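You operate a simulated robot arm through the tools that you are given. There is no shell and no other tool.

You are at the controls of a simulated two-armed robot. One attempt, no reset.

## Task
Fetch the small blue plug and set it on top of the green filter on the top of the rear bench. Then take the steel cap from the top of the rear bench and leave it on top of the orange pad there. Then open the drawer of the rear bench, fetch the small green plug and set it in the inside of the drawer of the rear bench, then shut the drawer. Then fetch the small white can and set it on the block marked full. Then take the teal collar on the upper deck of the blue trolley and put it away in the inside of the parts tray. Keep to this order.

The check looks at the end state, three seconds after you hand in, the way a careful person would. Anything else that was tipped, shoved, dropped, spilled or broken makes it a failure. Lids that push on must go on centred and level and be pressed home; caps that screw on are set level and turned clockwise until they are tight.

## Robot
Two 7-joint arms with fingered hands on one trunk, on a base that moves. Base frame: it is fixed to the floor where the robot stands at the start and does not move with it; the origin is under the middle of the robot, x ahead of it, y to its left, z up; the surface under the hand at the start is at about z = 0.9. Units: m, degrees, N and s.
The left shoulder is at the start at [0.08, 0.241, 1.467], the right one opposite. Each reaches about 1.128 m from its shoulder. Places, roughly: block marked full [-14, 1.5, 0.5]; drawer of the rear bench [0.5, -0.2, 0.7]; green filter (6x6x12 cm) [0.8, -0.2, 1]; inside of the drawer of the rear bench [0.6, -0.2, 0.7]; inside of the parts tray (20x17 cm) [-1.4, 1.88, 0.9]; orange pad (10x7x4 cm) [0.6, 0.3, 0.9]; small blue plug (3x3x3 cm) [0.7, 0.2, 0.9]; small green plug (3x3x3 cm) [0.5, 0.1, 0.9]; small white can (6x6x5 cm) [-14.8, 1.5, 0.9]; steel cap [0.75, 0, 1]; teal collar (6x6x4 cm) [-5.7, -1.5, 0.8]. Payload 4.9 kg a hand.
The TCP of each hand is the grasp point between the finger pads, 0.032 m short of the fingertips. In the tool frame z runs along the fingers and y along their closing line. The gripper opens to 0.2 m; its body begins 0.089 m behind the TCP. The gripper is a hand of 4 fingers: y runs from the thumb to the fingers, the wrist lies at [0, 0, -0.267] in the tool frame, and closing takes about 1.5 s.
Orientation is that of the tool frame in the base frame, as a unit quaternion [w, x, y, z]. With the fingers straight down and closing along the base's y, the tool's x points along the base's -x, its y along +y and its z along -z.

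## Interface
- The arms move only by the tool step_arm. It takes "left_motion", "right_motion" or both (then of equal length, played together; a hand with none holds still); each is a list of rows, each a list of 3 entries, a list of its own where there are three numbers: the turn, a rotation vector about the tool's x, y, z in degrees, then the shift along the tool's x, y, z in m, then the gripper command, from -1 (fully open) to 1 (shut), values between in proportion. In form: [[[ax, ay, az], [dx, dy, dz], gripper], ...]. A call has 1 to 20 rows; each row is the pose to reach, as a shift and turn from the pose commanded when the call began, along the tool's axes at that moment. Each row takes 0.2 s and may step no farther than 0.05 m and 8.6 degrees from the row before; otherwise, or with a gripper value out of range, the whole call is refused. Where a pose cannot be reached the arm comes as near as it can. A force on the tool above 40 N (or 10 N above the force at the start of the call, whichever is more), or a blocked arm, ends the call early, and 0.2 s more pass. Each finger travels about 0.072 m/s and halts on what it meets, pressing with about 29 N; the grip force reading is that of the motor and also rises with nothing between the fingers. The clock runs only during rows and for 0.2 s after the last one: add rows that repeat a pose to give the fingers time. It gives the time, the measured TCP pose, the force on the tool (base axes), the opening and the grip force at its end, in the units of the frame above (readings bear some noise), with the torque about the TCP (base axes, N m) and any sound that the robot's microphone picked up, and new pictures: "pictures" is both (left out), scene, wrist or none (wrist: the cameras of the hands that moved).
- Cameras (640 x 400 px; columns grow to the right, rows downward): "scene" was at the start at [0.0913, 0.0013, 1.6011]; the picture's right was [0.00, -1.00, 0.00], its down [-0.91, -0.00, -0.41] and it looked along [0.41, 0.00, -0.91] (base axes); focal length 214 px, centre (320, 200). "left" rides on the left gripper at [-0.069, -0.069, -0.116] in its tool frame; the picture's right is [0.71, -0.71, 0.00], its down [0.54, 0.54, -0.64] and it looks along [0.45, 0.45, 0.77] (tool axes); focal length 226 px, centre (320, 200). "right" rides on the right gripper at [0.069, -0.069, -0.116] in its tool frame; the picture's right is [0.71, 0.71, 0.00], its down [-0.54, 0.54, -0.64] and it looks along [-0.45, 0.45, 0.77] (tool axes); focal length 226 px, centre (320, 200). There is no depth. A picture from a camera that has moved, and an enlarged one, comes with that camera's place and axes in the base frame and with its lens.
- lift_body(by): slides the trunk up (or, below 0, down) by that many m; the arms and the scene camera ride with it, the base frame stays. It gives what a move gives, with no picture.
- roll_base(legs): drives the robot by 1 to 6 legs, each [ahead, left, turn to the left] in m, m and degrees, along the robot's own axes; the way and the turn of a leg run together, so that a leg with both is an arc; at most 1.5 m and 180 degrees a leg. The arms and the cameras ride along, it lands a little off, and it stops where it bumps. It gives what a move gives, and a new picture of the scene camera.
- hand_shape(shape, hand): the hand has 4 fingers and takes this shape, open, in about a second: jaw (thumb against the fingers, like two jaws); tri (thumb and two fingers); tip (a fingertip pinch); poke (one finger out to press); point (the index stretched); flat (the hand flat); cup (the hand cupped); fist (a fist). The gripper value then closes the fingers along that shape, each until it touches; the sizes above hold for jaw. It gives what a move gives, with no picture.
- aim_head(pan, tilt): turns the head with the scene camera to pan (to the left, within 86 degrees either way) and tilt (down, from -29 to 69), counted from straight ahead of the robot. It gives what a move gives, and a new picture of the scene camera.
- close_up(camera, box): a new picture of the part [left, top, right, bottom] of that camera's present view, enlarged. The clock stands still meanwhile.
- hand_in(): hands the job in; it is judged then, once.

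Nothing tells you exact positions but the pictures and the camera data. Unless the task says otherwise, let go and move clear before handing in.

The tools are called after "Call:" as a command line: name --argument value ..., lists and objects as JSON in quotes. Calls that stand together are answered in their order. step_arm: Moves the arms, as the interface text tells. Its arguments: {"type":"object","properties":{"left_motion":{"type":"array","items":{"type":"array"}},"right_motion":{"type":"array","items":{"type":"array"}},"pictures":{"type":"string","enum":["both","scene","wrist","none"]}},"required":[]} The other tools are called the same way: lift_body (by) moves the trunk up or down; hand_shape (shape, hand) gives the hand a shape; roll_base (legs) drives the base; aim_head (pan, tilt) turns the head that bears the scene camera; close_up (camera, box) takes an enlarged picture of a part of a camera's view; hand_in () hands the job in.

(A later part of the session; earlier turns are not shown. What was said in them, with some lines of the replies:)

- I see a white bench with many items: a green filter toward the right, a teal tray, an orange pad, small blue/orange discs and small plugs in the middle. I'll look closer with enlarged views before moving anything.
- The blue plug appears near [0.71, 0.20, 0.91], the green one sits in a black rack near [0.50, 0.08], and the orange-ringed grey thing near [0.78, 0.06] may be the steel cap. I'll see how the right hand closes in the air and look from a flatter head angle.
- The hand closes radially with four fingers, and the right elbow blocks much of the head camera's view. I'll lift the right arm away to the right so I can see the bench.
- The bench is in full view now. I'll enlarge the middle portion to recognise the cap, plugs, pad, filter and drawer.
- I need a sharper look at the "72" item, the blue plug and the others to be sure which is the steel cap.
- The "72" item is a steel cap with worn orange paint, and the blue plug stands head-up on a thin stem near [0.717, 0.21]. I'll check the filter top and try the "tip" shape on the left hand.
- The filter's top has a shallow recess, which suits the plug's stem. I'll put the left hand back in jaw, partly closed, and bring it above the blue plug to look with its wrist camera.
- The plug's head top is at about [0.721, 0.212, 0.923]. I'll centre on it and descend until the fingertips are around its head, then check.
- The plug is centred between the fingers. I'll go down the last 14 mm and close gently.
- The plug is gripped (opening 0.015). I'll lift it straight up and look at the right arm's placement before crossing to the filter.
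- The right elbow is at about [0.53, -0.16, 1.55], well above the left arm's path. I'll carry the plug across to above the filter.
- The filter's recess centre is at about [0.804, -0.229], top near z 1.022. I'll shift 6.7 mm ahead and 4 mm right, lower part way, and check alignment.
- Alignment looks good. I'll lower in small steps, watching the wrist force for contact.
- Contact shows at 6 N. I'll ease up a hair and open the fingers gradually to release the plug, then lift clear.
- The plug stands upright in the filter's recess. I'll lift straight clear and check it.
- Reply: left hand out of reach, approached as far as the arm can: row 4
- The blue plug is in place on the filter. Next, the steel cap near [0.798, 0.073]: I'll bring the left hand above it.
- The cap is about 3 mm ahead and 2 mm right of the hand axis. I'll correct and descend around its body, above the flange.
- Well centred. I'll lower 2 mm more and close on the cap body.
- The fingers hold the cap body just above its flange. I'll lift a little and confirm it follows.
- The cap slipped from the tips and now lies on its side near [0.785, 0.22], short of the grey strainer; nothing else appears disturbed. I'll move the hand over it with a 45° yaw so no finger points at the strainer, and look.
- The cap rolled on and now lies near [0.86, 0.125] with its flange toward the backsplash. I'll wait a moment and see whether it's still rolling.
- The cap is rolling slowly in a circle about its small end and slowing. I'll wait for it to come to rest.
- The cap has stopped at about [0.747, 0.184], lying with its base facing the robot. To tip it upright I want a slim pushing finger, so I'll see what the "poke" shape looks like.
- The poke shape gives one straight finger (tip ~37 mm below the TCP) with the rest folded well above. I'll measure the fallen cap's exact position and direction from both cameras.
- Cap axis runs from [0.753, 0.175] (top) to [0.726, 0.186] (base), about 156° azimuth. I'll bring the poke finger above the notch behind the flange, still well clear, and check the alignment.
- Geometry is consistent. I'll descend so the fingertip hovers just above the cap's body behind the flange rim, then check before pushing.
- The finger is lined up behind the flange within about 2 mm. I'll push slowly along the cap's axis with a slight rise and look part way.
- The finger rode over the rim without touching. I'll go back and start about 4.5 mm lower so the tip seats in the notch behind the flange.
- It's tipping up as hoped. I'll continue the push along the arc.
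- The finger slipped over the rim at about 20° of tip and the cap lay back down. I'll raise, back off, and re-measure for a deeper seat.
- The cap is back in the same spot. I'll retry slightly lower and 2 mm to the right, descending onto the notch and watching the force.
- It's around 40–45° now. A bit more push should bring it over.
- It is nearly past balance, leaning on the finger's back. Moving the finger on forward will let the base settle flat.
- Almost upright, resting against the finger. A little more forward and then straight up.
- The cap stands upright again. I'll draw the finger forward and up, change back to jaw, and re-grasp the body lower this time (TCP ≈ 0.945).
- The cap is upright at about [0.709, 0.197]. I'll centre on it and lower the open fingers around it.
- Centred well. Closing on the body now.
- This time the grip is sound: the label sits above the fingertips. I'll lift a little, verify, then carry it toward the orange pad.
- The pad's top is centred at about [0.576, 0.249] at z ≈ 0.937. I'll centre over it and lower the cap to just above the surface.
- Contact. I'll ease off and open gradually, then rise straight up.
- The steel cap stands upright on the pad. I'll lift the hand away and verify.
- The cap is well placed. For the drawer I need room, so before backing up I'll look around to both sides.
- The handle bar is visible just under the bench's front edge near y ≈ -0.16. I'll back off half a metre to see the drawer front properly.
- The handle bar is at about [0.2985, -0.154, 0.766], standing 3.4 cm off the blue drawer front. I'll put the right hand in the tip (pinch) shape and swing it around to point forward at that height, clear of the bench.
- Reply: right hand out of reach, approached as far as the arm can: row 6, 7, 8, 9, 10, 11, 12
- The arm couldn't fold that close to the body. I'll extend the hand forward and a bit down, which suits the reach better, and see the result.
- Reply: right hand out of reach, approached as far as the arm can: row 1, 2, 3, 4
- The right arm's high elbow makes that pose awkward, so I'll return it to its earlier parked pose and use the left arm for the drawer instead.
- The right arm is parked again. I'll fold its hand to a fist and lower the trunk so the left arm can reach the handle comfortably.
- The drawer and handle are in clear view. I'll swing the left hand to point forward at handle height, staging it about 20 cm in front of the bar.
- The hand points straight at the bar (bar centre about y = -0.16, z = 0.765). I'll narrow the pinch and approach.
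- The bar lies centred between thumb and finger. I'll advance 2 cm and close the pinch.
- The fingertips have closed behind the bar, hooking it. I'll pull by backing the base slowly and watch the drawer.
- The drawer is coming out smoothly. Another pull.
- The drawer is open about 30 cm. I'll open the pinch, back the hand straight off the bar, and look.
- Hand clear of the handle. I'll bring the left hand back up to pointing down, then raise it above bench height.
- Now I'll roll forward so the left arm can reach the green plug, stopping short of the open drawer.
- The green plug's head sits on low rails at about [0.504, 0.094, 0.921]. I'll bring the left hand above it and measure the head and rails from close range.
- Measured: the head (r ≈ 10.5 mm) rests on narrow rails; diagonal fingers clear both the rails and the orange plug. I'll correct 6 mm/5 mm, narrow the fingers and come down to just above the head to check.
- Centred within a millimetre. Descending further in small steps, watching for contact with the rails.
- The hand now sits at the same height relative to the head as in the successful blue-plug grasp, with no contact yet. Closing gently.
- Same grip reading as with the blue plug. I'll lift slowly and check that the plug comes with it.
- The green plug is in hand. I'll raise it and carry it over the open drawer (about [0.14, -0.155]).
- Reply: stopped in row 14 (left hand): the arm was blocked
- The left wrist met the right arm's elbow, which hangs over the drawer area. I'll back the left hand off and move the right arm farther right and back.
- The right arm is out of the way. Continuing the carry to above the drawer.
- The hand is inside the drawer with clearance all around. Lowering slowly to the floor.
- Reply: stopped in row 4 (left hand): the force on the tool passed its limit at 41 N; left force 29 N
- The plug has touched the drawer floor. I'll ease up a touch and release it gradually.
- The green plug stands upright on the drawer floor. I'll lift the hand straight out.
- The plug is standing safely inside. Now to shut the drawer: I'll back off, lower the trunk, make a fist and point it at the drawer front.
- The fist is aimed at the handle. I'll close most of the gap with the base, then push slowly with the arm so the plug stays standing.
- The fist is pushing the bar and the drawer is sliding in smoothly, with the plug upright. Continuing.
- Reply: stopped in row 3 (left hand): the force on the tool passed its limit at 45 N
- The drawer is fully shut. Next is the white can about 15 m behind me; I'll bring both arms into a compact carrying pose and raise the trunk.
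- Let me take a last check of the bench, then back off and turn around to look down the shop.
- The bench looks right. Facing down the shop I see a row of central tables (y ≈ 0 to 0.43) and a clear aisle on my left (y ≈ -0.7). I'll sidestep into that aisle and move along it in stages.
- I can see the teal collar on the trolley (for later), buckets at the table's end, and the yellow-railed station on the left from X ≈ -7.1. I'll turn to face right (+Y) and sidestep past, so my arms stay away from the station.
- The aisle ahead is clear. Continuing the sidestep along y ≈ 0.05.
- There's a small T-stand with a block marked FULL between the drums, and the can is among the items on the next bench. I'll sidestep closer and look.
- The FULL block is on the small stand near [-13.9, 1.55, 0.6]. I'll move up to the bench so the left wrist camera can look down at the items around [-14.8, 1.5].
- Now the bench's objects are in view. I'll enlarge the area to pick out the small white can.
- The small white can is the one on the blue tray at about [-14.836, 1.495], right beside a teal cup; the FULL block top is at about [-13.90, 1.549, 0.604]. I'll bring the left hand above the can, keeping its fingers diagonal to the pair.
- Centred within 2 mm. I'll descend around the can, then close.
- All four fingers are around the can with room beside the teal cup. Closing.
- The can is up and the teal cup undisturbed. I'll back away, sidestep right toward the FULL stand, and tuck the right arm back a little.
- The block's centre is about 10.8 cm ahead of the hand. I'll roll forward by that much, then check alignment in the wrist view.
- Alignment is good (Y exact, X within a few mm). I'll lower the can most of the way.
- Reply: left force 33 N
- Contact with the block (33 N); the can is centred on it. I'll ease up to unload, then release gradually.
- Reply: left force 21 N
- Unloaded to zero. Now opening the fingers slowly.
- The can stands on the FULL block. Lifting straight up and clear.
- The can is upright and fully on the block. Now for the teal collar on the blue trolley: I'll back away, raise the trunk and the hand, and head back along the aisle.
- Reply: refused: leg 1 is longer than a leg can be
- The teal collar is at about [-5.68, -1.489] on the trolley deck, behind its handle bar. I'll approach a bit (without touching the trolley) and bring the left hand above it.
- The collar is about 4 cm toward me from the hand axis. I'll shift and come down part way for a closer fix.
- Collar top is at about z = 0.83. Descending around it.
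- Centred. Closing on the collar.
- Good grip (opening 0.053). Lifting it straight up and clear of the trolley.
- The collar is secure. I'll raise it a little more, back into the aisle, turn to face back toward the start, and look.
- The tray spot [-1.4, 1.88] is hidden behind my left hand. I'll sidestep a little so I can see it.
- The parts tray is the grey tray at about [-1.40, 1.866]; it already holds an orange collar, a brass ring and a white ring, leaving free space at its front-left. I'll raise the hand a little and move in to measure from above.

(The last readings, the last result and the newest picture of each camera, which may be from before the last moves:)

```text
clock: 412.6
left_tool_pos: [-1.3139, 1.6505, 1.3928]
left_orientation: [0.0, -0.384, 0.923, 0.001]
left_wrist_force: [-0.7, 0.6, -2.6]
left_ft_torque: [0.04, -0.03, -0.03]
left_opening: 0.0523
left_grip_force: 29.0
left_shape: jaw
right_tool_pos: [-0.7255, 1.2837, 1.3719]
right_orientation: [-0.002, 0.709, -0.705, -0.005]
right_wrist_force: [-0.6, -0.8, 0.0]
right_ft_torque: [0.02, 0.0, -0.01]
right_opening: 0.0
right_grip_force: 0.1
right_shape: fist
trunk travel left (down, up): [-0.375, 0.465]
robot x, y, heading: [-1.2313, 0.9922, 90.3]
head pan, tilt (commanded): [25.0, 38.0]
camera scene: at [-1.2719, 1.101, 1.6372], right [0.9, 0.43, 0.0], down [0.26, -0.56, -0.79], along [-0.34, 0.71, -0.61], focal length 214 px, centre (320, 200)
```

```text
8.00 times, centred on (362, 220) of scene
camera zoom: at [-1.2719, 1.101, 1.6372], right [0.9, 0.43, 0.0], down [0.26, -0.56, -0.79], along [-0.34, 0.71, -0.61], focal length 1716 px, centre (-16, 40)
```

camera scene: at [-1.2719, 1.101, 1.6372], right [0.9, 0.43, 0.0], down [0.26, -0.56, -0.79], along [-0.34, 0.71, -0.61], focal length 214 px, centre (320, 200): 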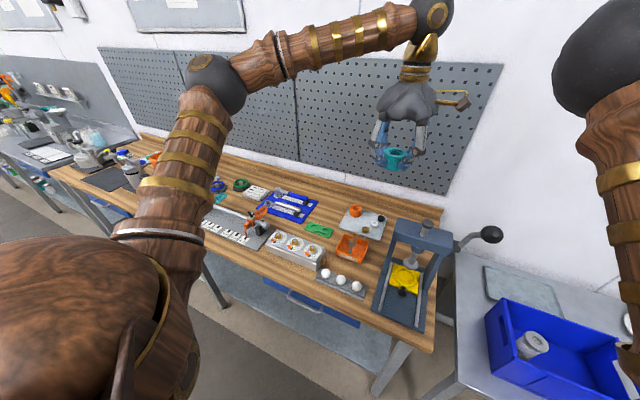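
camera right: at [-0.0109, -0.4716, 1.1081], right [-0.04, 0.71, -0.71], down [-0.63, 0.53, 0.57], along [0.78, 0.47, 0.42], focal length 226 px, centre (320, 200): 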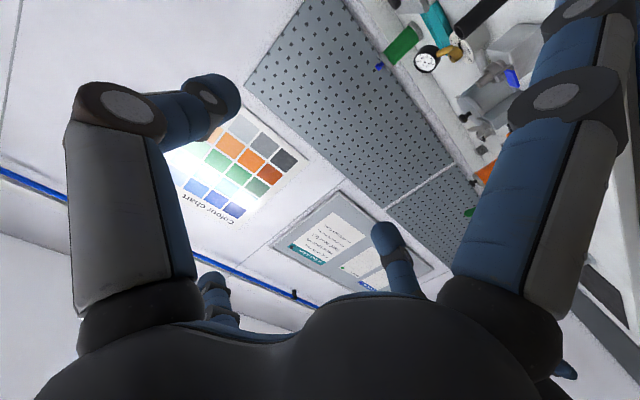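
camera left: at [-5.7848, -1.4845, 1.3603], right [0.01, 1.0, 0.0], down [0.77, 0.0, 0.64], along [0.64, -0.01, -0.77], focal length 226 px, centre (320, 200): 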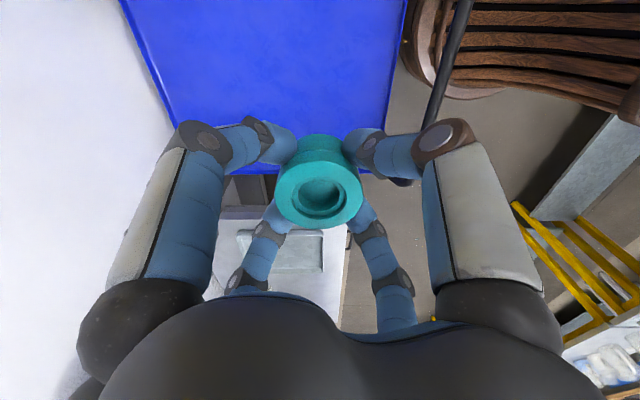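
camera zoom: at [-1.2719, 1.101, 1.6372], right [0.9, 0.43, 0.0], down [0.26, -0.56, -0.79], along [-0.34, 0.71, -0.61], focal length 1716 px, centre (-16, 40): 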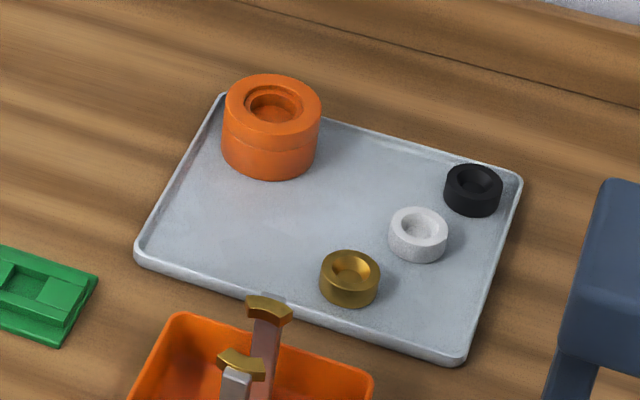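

I have the tray mapped: orange collar at [-1.459, 1.919], brass [-1.377, 1.822], white [-1.351, 1.877], black at the back-right. The best free spot is about [-1.446, 1.845]. I'll bring the collar above it.

Call:
step_arm --left_motion '[[[0, 0, 0], [-0.008, 0.041, 0], 1.0], [[0, 0, 0], [-0.016, 0.082, 0], 1.0], [[0, 0, 0], [-0.024, 0.123, 0], 1.0], [[0, 0, 0], [-0.032, 0.164, 0], 1.0], [[0, 0, 0], [-0.04, 0.205, 0], 1.0], [[0, 0, 0], [-0.0448, 0.2305, 0.02], 1.0], [[0, 0, 0], [-0.0448, 0.2305, 0.065], 1.0], [[0, 0, 0], [-0.0448, 0.2305, 0.11], 1.0], [[0, 0, 0], [-0.0448, 0.2305, 0.155], 1.0], [[0, 0, 0], [-0.0448, 0.2305, 0.18], 1.0], [[0, 0, 0], [-0.0448, 0.2305, 0.18], 1.0]]' --pictures "both"

Call:
close_up --camera "left" --box '[240, 40, 400, 160]'

Call:
close_up --camera "scene" --box '[320, 150, 400, 245]'

```text
clock: 415.0
left_tool_pos: [-1.4454, 1.8462, 1.212]
left_orientation: [0.001, -0.383, 0.924, 0.0]
left_wrist_force: [1.0, -0.3, -3.1]
left_ft_torque: [0.03, 0.0, 0.0]
left_opening: 0.0524
left_grip_force: 29.3
left_shape: jaw
right_tool_pos: [-0.7255, 1.2844, 1.3718]
right_orientation: [-0.003, 0.709, -0.705, -0.005]
right_wrist_force: [-0.6, -0.3, 0.1]
right_ft_torque: [0.02, -0.01, -0.01]
right_opening: 0.0
right_grip_force: 0.1
right_shape: fist
trunk travel left (down, up): [-0.375, 0.465]
robot x, y, heading: [-1.235, 0.9908, 90.3]
head pan, tilt (commanded): [25.0, 38.0]
camera scene: at [-1.2713, 1.103, 1.637], right [0.9, 0.43, 0.0], down [0.26, -0.56, -0.79], along [-0.34, 0.71, -0.62], focal length 214 px, centre (320, 200)
camera left: at [-1.3496, 1.8462, 1.3301], right [0.0, -1.0, 0.0], down [-0.77, 0.0, 0.64], along [-0.64, 0.0, -0.77], focal length 226 px, centre (320, 200)
```

scene: 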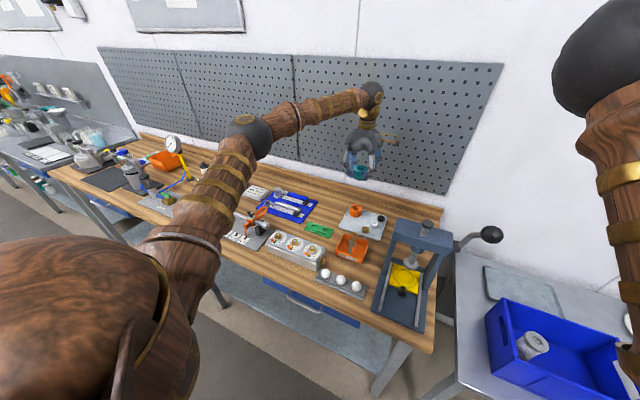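
left: 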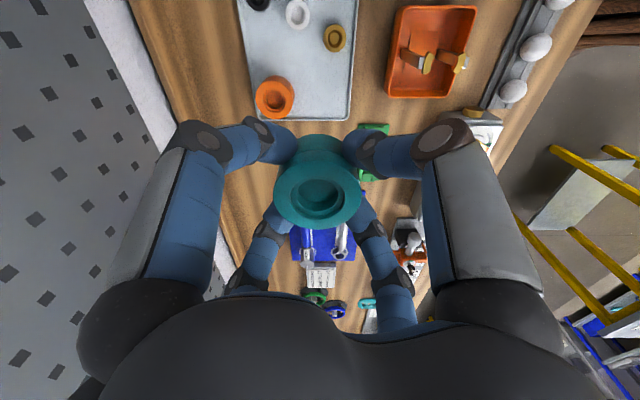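

```text
3.33 times, centred on (320, 100) of left
camera zoom: at [-1.3496, 1.8462, 1.3301], right [0.0, -1.0, 0.0], down [-0.77, 0.0, 0.64], along [-0.64, 0.0, -0.77], focal length 754 px, centre (320, 533)
```

zoom: 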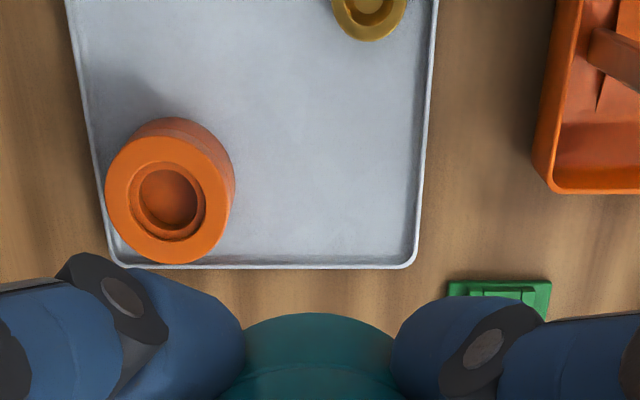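

```text
4.21 times, centred on (360, 198) of scene
camera zoom: at [-1.2713, 1.103, 1.637], right [0.9, 0.43, 0.0], down [0.26, -0.56, -0.79], along [-0.34, 0.71, -0.62], focal length 903 px, centre (152, 210)
```

zoom: 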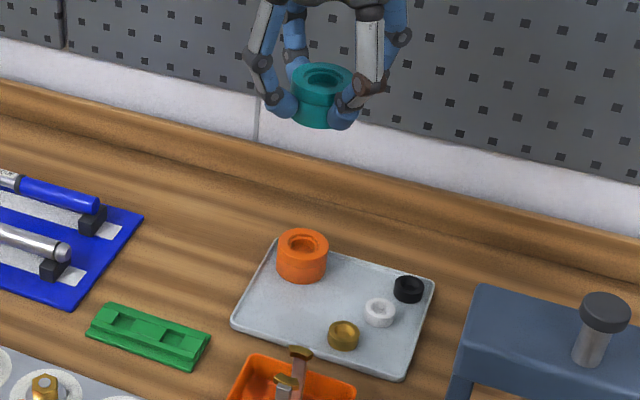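

Positions agree between cameras. Descending toward the free spot.

Call:
step_arm --left_motion '[[[0, 0, 0], [0, 0, 0.045], 1.0], [[0, 0, 0], [0, 0, 0.09], 1.0], [[0, 0, 0], [0, 0, 0.135], 1.0], [[0, 0, 0], [0, 0, 0.175], 1.0], [[0, 0, 0], [0, 0, 0.205], 1.0], [[0, 0, 0], [0, 0, 0.225], 1.0], [[0, 0, 0], [0, 0, 0.225], 1.0]]' --pictures "none"

Call:
close_up --camera "left" --box '[200, 40, 440, 240]'

Call:
close_up --camera "scene" --box '[325, 180, 395, 245]'

```text
clock: 416.6
left_tool_pos: [-1.446, 1.8479, 0.9863]
left_orientation: [0.0, -0.382, 0.924, 0.001]
left_wrist_force: [-0.3, -0.2, -2.5]
left_ft_torque: [0.01, 0.03, 0.02]
left_opening: 0.0523
left_grip_force: 28.9
left_shape: jaw
right_tool_pos: [-0.7267, 1.2848, 1.372]
right_orientation: [-0.002, 0.709, -0.705, -0.004]
right_wrist_force: [-1.2, -0.1, 0.3]
right_ft_torque: [0.01, -0.03, -0.02]
right_opening: 0.0001
right_grip_force: 0.1
right_shape: fist
trunk travel left (down, up): [-0.375, 0.465]
robot x, y, heading: [-1.2357, 0.9957, 90.7]
head pan, tilt (commanded): [25.0, 38.0]
```

```text
2.00 times, centred on (320, 140) of left
camera zoom: at [-1.3497, 1.8469, 1.1048], right [0.0, -1.0, 0.0], down [-0.77, 0.0, 0.64], along [-0.64, 0.0, -0.77], focal length 452 px, centre (320, 320)
```

zoom: 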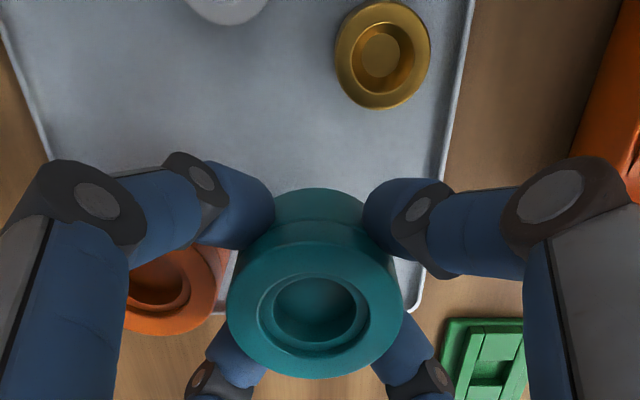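

```text
6.15 times, centred on (360, 212) of scene
camera zoom: at [-1.2715, 1.1035, 1.637], right [0.9, 0.43, 0.0], down [0.26, -0.56, -0.79], along [-0.34, 0.71, -0.62], focal length 1320 px, centre (74, 123)
```

zoom: 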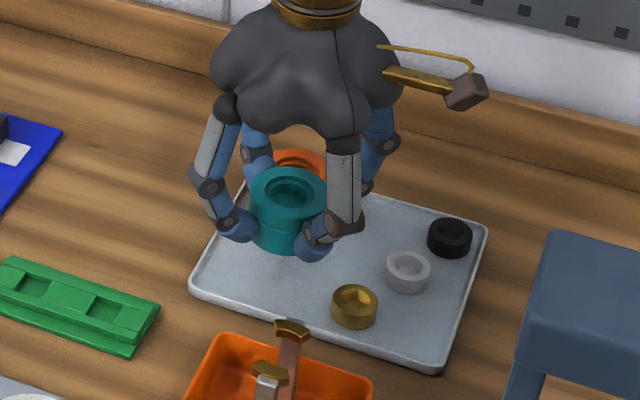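

Call:
step_arm --left_motion '[[[0, 0, 0], [0, 0, 0.012], 1.0], [[0, 0, 0], [0, 0, 0.022], 1.0], [[0, 0, 0], [0, 0, 0.028], 1.0], [[0, 0, 0], [0, 0, 0.028], 1.0]]' --pictures "none"

Call:
close_up --camera "scene" --box '[335, 190, 395, 240]'

Call:
close_up --camera "left" --box '[200, 40, 440, 240]'

```text
clock: 417.6
left_tool_pos: [-1.4459, 1.8475, 0.9588]
left_orientation: [-0.001, -0.383, 0.924, -0.001]
left_wrist_force: [-0.1, 0.0, -2.4]
left_ft_torque: [-0.03, 0.02, -0.01]
left_opening: 0.0524
left_grip_force: 29.1
left_shape: jaw
right_tool_pos: [-0.7259, 1.2855, 1.3723]
right_orientation: [-0.002, 0.709, -0.705, -0.004]
right_wrist_force: [-0.3, -0.7, -0.6]
right_ft_torque: [-0.01, 0.03, -0.01]
right_opening: 0.0001
right_grip_force: 0.1
right_shape: fist
trunk travel left (down, up): [-0.375, 0.465]
robot x, y, heading: [-1.2334, 0.9924, 90.5]
head pan, tilt (commanded): [25.0, 38.0]
```

```text
8.00 times, centred on (365, 215) of scene
camera zoom: at [-1.2714, 1.1036, 1.6369], right [0.9, 0.43, 0.0], down [0.26, -0.56, -0.79], along [-0.34, 0.71, -0.62], focal length 1716 px, centre (-40, 80)
```

zoom: 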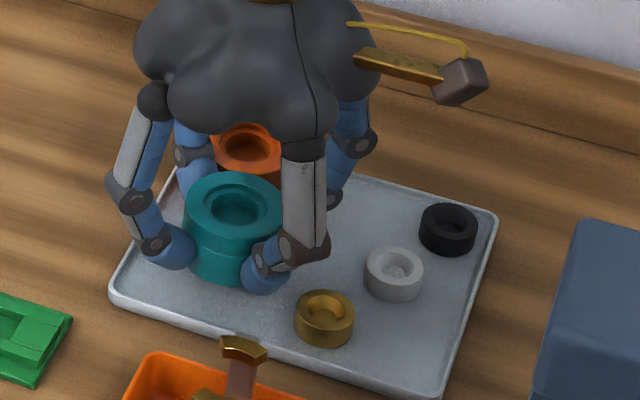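

```text
2.00 times, centred on (320, 140) of left
camera zoom: at [-1.35, 1.8474, 1.0769], right [0.0, -1.0, 0.0], down [-0.77, 0.0, 0.64], along [-0.64, 0.0, -0.77], focal length 452 px, centre (320, 320)
```

zoom: 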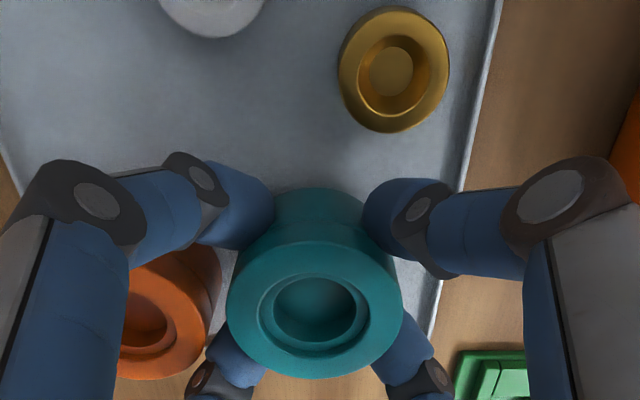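

Call:
step_arm --left_motion '[[[0, 0, 0], [0, 0, 0.002], 1.0], [[0, 0, 0], [0, 0, 0.004], 1.0], [[0, 0, 0], [0, 0, 0.006], 1.0], [[0, 0, 0], [0, 0, 0.006], 1.0]]' --pictures "none"

```text
clock: 418.6
left_tool_pos: [-1.4451, 1.8483, 0.953]
left_orientation: [0.0, -0.384, 0.924, 0.0]
left_wrist_force: [-0.1, -0.5, -2.6]
left_ft_torque: [0.01, 0.02, 0.03]
left_opening: 0.0523
left_grip_force: 29.0
left_shape: jaw
right_tool_pos: [-0.7268, 1.2849, 1.3717]
right_orientation: [-0.002, 0.709, -0.706, -0.004]
right_wrist_force: [0.4, -0.3, 0.3]
right_ft_torque: [-0.05, -0.02, -0.01]
right_opening: 0.0
right_grip_force: 0.0
right_shape: fist
trunk travel left (down, up): [-0.375, 0.465]
robot x, y, heading: [-1.2371, 0.9933, 90.4]
head pan, tilt (commanded): [25.0, 38.0]
```

Call:
step_arm --left_motion '[[[0, 0, 0], [0, 0, 0.001], 1.0], [[0, 0, 0], [0, 0, 0.002], 1.0], [[0, 0, 0], [0, 0, 0.003], 1.0], [[0, 0, 0], [0, 0, 0.003], 1.0]]' --pictures "none"

```text
clock: 419.6
left_tool_pos: [-1.4455, 1.847, 0.9503]
left_orientation: [0.001, -0.384, 0.923, 0.0]
left_wrist_force: [-1.4, -0.2, -3.2]
left_ft_torque: [0.0, -0.01, 0.01]
left_opening: 0.0522
left_grip_force: 29.4
left_shape: jaw
right_tool_pos: [-0.726, 1.2844, 1.372]
right_orientation: [-0.001, 0.709, -0.705, -0.005]
right_wrist_force: [-0.1, 0.0, 0.2]
right_ft_torque: [-0.01, -0.02, 0.01]
right_opening: 0.0
right_grip_force: 0.1
right_shape: fist
trunk travel left (down, up): [-0.375, 0.465]
robot x, y, heading: [-1.2374, 0.9915, 90.3]
head pan, tilt (commanded): [25.0, 38.0]
```

Call:
step_arm --left_motion '[[[0, 0, 0], [0, 0, 0.001], 1.0], [[0, 0, 0], [0, 0, 0.002], 1.0], [[0, 0, 0], [0, 0, 0.003], 1.0], [[0, 0, 0], [0, 0, 0.003], 1.0]]' --pictures "none"

Call:
close_up --camera "scene" --box '[335, 190, 395, 240]'

```text
clock: 420.6
left_tool_pos: [-1.4463, 1.8478, 0.9465]
left_orientation: [0.0, -0.383, 0.924, 0.0]
left_wrist_force: [-0.4, 0.6, -3.1]
left_ft_torque: [0.02, 0.02, -0.04]
left_opening: 0.0522
left_grip_force: 28.9
left_shape: jaw
right_tool_pos: [-0.7262, 1.2856, 1.3728]
right_orientation: [-0.002, 0.709, -0.705, -0.004]
right_wrist_force: [-0.2, 0.7, 0.3]
right_ft_torque: [0.04, 0.01, -0.01]
right_opening: 0.0
right_grip_force: 0.1
right_shape: fist
trunk travel left (down, up): [-0.375, 0.465]
robot x, y, heading: [-1.2356, 0.9956, 90.2]
head pan, tilt (commanded): [25.0, 38.0]
```

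```text
8.00 times, centred on (365, 215) of scene
camera zoom: at [-1.2714, 1.1036, 1.637], right [0.9, 0.43, 0.0], down [0.26, -0.56, -0.79], along [-0.34, 0.71, -0.62], focal length 1716 px, centre (-40, 80)
```

zoom: 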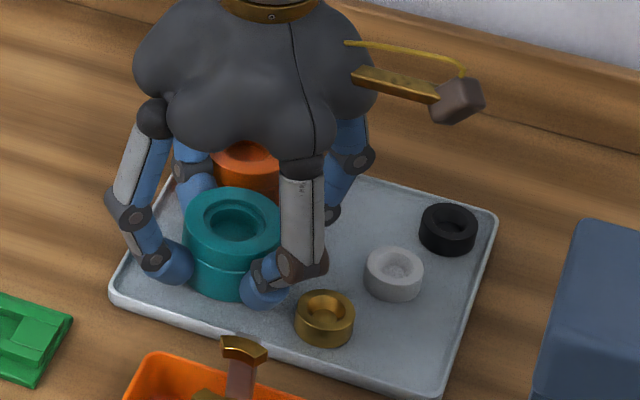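

Call:
step_arm --left_motion '[[[0, 0, 0], [0, 0, 0.001], 1.0], [[0, 0, 0], [0, 0, 0.002], 1.0], [[0, 0, 0], [0, 0, 0.003], 1.0], [[0, 0, 0], [0, 0, 0.003], 1.0]]' --pictures "none"

```text
clock: 421.6
left_tool_pos: [-1.4457, 1.8464, 0.9472]
left_orientation: [0.001, -0.384, 0.923, 0.001]
left_wrist_force: [1.6, 2.5, 9.9]
left_ft_torque: [0.14, -0.04, 0.01]
left_opening: 0.0527
left_grip_force: 29.2
left_shape: jaw
right_tool_pos: [-0.725, 1.2838, 1.3718]
right_orientation: [-0.003, 0.709, -0.706, -0.005]
right_wrist_force: [0.3, 0.5, 0.5]
right_ft_torque: [-0.03, 0.0, -0.01]
right_opening: 0.0
right_grip_force: 0.0
right_shape: fist
trunk travel left (down, up): [-0.375, 0.465]
robot x, y, heading: [-1.2361, 0.9918, 90.1]
head pan, tilt (commanded): [25.0, 38.0]
```

The collar rests on the tray floor. Easing off and opening just enough to release.

Call:
step_arm --left_motion '[[[0, 0, 0], [0, 0, -0.002], 1.0], [[0, 0, 0], [0, 0, -0.002], 0.6], [[0, 0, 0], [0, 0, -0.002], 0.45], [[0, 0, 0], [0, 0, -0.002], 0.4], [[0, 0, 0], [0, 0, -0.002], 0.36], [[0, 0, 0], [0, 0, -0.002], 0.33], [[0, 0, 0], [0, 0, -0.002], 0.33]]' --pictures "none"

Call:
close_up --camera "left" --box '[200, 40, 440, 240]'

Call:
close_up --camera "scene" --box '[335, 190, 395, 240]'

```text
clock: 423.2
left_tool_pos: [-1.4459, 1.8474, 0.9476]
left_orientation: [0.0, -0.384, 0.924, 0.0]
left_wrist_force: [-0.3, -0.7, 1.0]
left_ft_torque: [-0.06, 0.02, 0.02]
left_opening: 0.0665
left_grip_force: 0.2
left_shape: jaw
right_tool_pos: [-0.7262, 1.2856, 1.3723]
right_orientation: [-0.003, 0.709, -0.705, -0.005]
right_wrist_force: [0.2, -1.1, -0.2]
right_ft_torque: [0.02, -0.02, 0.02]
right_opening: 0.0001
right_grip_force: 0.0
right_shape: fist
trunk travel left (down, up): [-0.375, 0.465]
robot x, y, heading: [-1.2332, 0.9932, 90.1]
head pan, tilt (commanded): [25.0, 38.0]
```

```text
2.00 times, centred on (320, 140) of left
camera zoom: at [-1.3501, 1.8465, 1.0642], right [0.0, -1.0, 0.0], down [-0.77, 0.0, 0.64], along [-0.64, 0.0, -0.77], focal length 452 px, centre (320, 320)
```

zoom: 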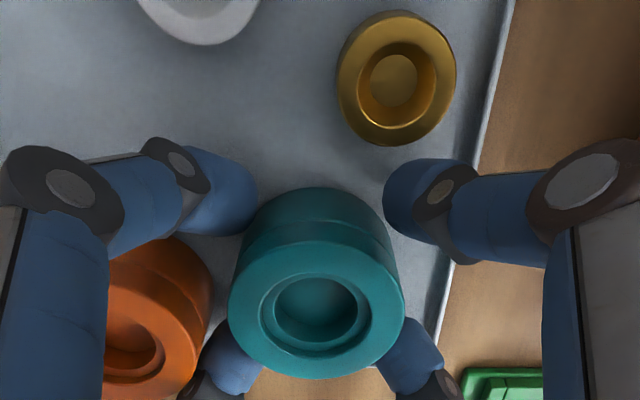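

```text
8.00 times, centred on (365, 215) of scene
camera zoom: at [-1.2714, 1.1033, 1.637], right [0.9, 0.43, 0.0], down [0.26, -0.56, -0.79], along [-0.34, 0.71, -0.62], focal length 1716 px, centre (-40, 80)
```

zoom: 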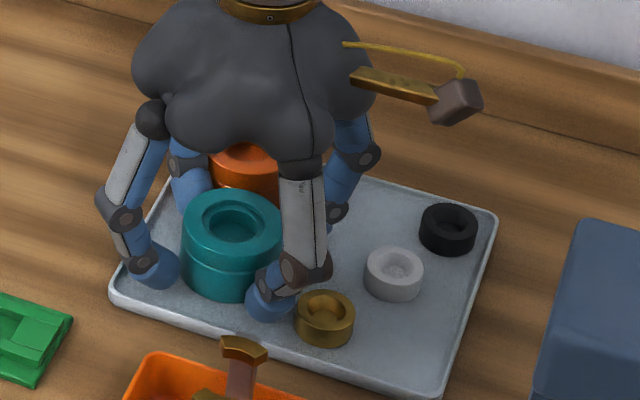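

Released cleanly; neighbours haven't moved. Lifting straight up.

Call:
step_arm --left_motion '[[[0, 0, 0], [0, 0, -0.01], 0.33], [[0, 0, 0], [0, 0, -0.025], 0.33], [[0, 0, 0], [0, 0, -0.05], 0.33], [[0, 0, 0], [0, 0, -0.09], 0.33], [[0, 0, 0], [0, 0, -0.135], 0.33], [[0, 0, 0], [0, 0, -0.18], 0.33], [[0, 0, 0], [0, 0, -0.225], 0.33], [[0, 0, 0], [0, 0, -0.27], 0.33], [[0, 0, 0], [0, 0, -0.315], 0.33], [[0, 0, 0], [0, 0, -0.36], 0.33]]' --pictures "none"

Call:
close_up --camera "scene" --box '[325, 190, 405, 250]'

Call:
close_up --camera "left" --box '[200, 20, 440, 200]'

```text
clock: 425.4
left_tool_pos: [-1.4451, 1.844, 1.3071]
left_orientation: [0.0, -0.383, 0.924, 0.0]
left_wrist_force: [0.1, -0.6, 0.1]
left_ft_torque: [0.02, -0.02, 0.0]
left_opening: 0.0667
left_grip_force: 0.0
left_shape: jaw
right_tool_pos: [-0.7252, 1.2831, 1.3724]
right_orientation: [-0.002, 0.709, -0.705, -0.005]
right_wrist_force: [-0.3, -0.2, -0.6]
right_ft_torque: [0.04, 0.03, 0.01]
right_opening: 0.0
right_grip_force: 0.1
right_shape: fist
trunk travel left (down, up): [-0.375, 0.465]
robot x, y, heading: [-1.2366, 0.9928, 90.2]
head pan, tilt (commanded): [25.0, 38.0]
```

```text
6.67 times, centred on (365, 220) of scene
camera zoom: at [-1.2703, 1.1019, 1.637], right [0.9, 0.43, 0.0], down [0.26, -0.56, -0.79], along [-0.34, 0.71, -0.62], focal length 1430 px, centre (20, 67)
```

zoom: 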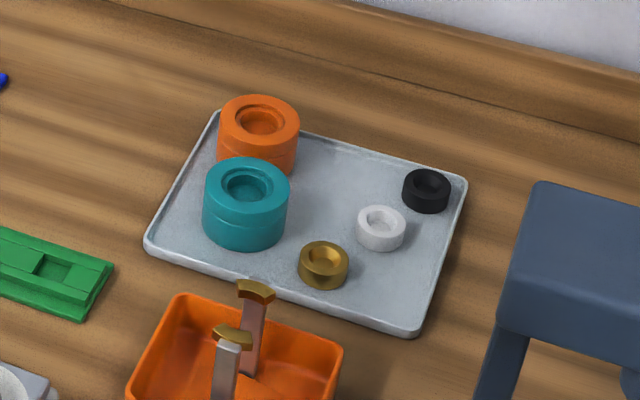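

```text
2.22 times, centred on (320, 110) of left
camera zoom: at [-1.3489, 1.8442, 1.4251], right [0.0, -1.0, 0.0], down [-0.77, 0.0, 0.64], along [-0.64, 0.0, -0.77], focal length 502 px, centre (320, 400)
```

zoom: 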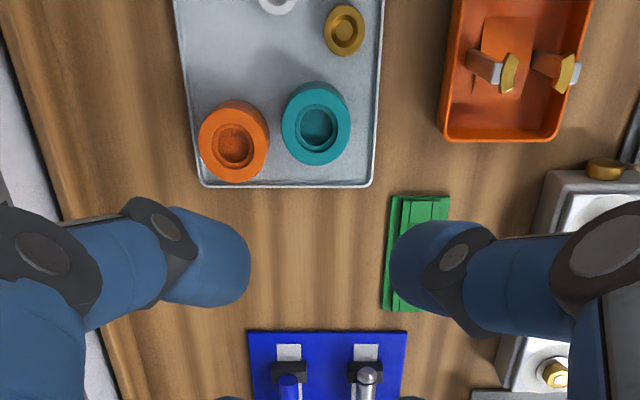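

The teal collar sits in the parts tray. I'll back clear and take a last look at the rear bench before handing in.

Call:
roll_base --legs '[[-0.5, 0, 0]]'

Call:
roll_base --legs '[[-0.2, 0, -75]]'

Call:
aim_head --pan -12 --tilt 25

Call:
close_up --camera "scene" --box '[180, 120, 460, 300]'

```text
clock: 428.3
left_tool_pos: [-1.441, 1.3509, 1.3053]
left_orientation: [0.0, -0.382, 0.924, -0.001]
left_wrist_force: [-0.3, -0.4, 0.4]
left_ft_torque: [-0.02, 0.04, 0.0]
left_opening: 0.0665
left_grip_force: 0.0
left_shape: jaw
right_tool_pos: [-0.723, 0.7878, 1.3734]
right_orientation: [-0.002, 0.708, -0.706, -0.004]
right_wrist_force: [-0.4, 0.4, 0.3]
right_ft_torque: [-0.04, 0.04, 0.01]
right_opening: 0.0
right_grip_force: 0.0
right_shape: fist
trunk travel left (down, up): [-0.375, 0.465]
robot x, y, heading: [-1.2346, 0.4962, 90.2]
head pan, tilt (commanded): [25.0, 38.0]
camera scene: at [-1.2687, 0.6076, 1.6368], right [0.91, 0.43, 0.0], down [0.26, -0.56, -0.79], along [-0.34, 0.71, -0.62], focal length 214 px, centre (320, 200)
```

scene: 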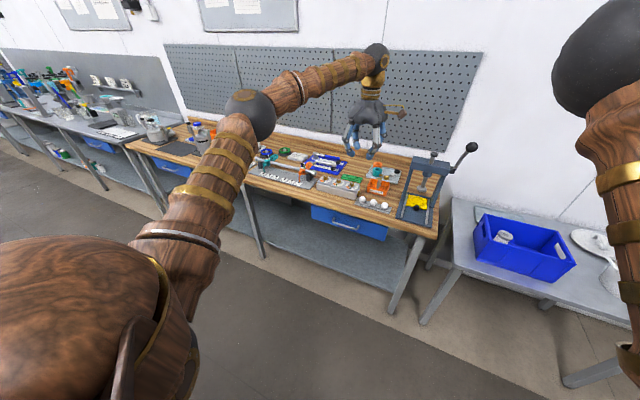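

```text
clock: 431.9
left_tool_pos: [-0.5765, 0.7769, 1.3056]
left_orientation: [0.0, 0.256, 0.967, -0.001]
left_wrist_force: [-0.2, 0.3, 0.7]
left_ft_torque: [-0.04, 0.03, -0.02]
left_opening: 0.0665
left_grip_force: 0.1
left_shape: jaw
right_tool_pos: [-0.9298, -0.0658, 1.3734]
right_orientation: [0.004, -0.136, 0.991, 0.002]
right_wrist_force: [-0.6, 0.2, 0.0]
right_ft_torque: [0.03, 0.01, 0.01]
right_opening: 0.0
right_grip_force: 0.0
right_shape: fist
trunk travel left (down, up): [-0.375, 0.465]
robot x, y, heading: [-1.3457, 0.3485, 15.3]
head pan, tilt (commanded): [25.0, 38.0]
camera scene: at [-1.2484, 0.4146, 1.6369], right [0.65, -0.76, 0.0], down [-0.47, -0.4, -0.79], along [0.6, 0.51, -0.62], focal length 214 px, centre (320, 200)
```

scene: 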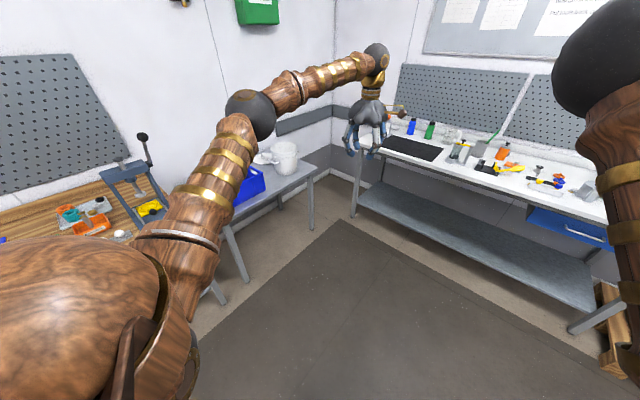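

```text
clock: 432.9
left_tool_pos: [-0.577, 0.7775, 1.3052]
left_orientation: [-0.001, 0.257, 0.966, 0.0]
left_wrist_force: [0.5, -0.3, 0.7]
left_ft_torque: [0.0, 0.0, 0.01]
left_opening: 0.0667
left_grip_force: 0.1
left_shape: jaw
right_tool_pos: [-0.9287, -0.0647, 1.3708]
right_orientation: [0.004, -0.136, 0.991, 0.002]
right_wrist_force: [0.1, 0.3, -0.5]
right_ft_torque: [0.01, 0.06, -0.02]
right_opening: 0.0
right_grip_force: 0.0
right_shape: fist
trunk travel left (down, up): [-0.375, 0.465]
robot x, y, heading: [-1.3438, 0.3488, 15.5]
head pan, tilt (commanded): [-12.0, 25.0]
camera scene: at [-1.2222, 0.364, 1.6573], right [0.06, -1.0, 0.0], down [-0.42, -0.03, -0.91], along [0.9, 0.06, -0.42], focal length 214 px, centre (320, 200)
```

scene: 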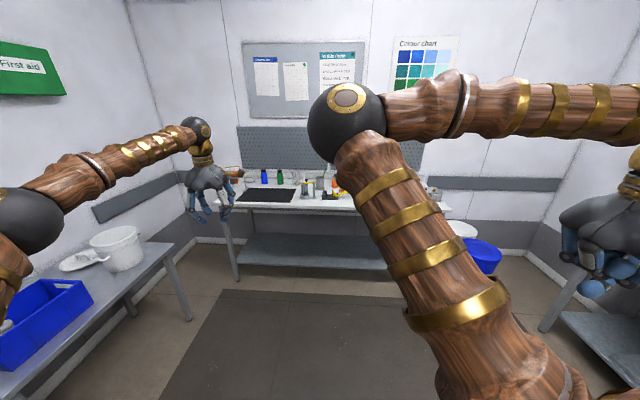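

```text
2.22 times, centred on (320, 210) of scene
camera zoom: at [-1.2222, 0.364, 1.6573], right [0.06, -1.0, 0.0], down [-0.42, -0.03, -0.91], along [0.9, 0.06, -0.42], focal length 477 px, centre (320, 178)
```

zoom: 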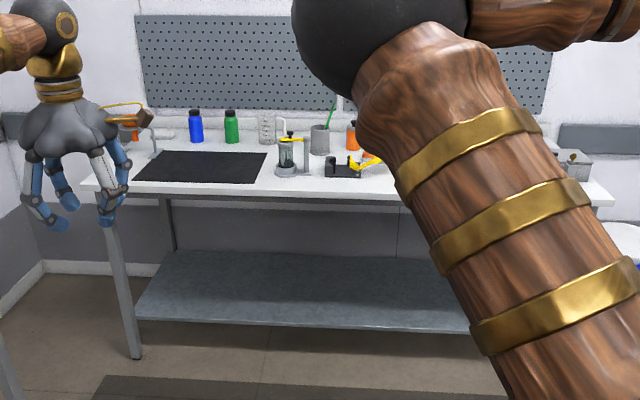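

Call:
aim_head --pan 18 --tilt 30

Call:
close_up --camera "scene" --box '[430, 110, 590, 250]'

```text
clock: 433.9
left_tool_pos: [-0.577, 0.7761, 1.3059]
left_orientation: [0.0, 0.256, 0.967, 0.0]
left_wrist_force: [0.9, 0.7, 0.8]
left_ft_torque: [-0.02, -0.01, 0.03]
left_opening: 0.0666
left_grip_force: 0.0
left_shape: jaw
right_tool_pos: [-0.9292, -0.0655, 1.3724]
right_orientation: [0.005, -0.135, 0.991, 0.002]
right_wrist_force: [0.0, 0.4, 0.7]
right_ft_torque: [0.0, 0.01, -0.01]
right_opening: 0.0
right_grip_force: 0.0
right_shape: fist
trunk travel left (down, up): [-0.375, 0.465]
robot x, y, heading: [-1.3463, 0.3483, 15.7]
head pan, tilt (commanded): [18.0, 30.0]
camera scene: at [-1.2389, 0.4078, 1.6494], right [0.55, -0.83, 0.0], down [-0.42, -0.28, -0.87], along [0.72, 0.48, -0.5], focal length 214 px, centre (320, 200)
```

scene: 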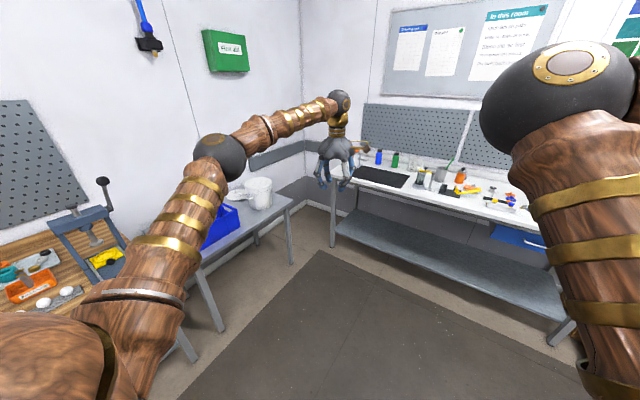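

```text
2.86 times, centred on (510, 180) of scene
camera zoom: at [-1.2389, 0.4078, 1.6494], right [0.55, -0.83, 0.0], down [-0.42, -0.28, -0.87], along [0.72, 0.48, -0.5], focal length 613 px, centre (-223, 257)
```

zoom: 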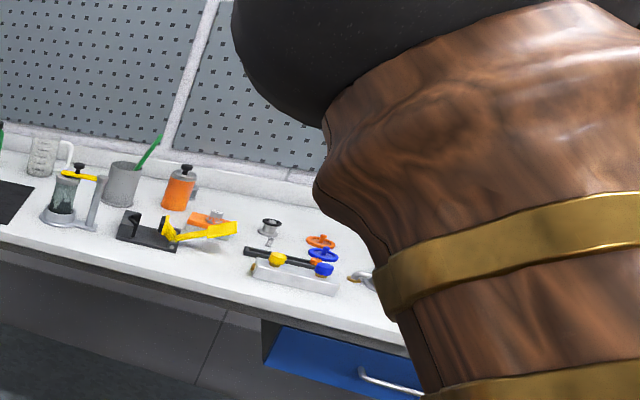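

Everything I can see is as I left it: the cap is on the pad and the drawer is shut. The blue plug was standing on the filter when I last saw that end of the bench, after the drawer was shut, and it is now hidden behind my right arm. The can was on the FULL block and the teal collar was in the parts tray when I last looked. Both hands are empty and clear, so I'm handing in.

Call:
hand_in

```text
The job is handed in.
```

I did all five jobs in the order you gave and handed in with both hands empty and clear. The steel cap slipped along the way, as described below.

- **Blue plug:** it stands upright in the recess on top of the green filter. I last saw it after shutting the drawer; my right arm hid it in the final look.
- **Steel cap:** it stands upright in the middle of the orange pad. I dropped it on the first lift. It tipped onto its side and rolled in a circle on the bench before stopping. I stood it back up with one finger, picked it up again and placed it. I saw no sign that it touched anything else.
- **Green plug:** it was standing upright on the drawer floor when I let go, and still upright early in the push as I shut the drawer slowly. I could not see it after the drawer closed. The drawer is pushed fully home.
- **White can:** it stands upright and fully on the block marked FULL. It is centred front to back but may be about 1 cm towards the left end.
- **Teal collar:** it sits flat in the front-left part of the parts tray. The orange collar and the three small rings already there did not move.

While I was carrying the green plug, my left wrist bumped my own raised right arm. The arm stopped at once, so I moved the right arm aside and carried on.
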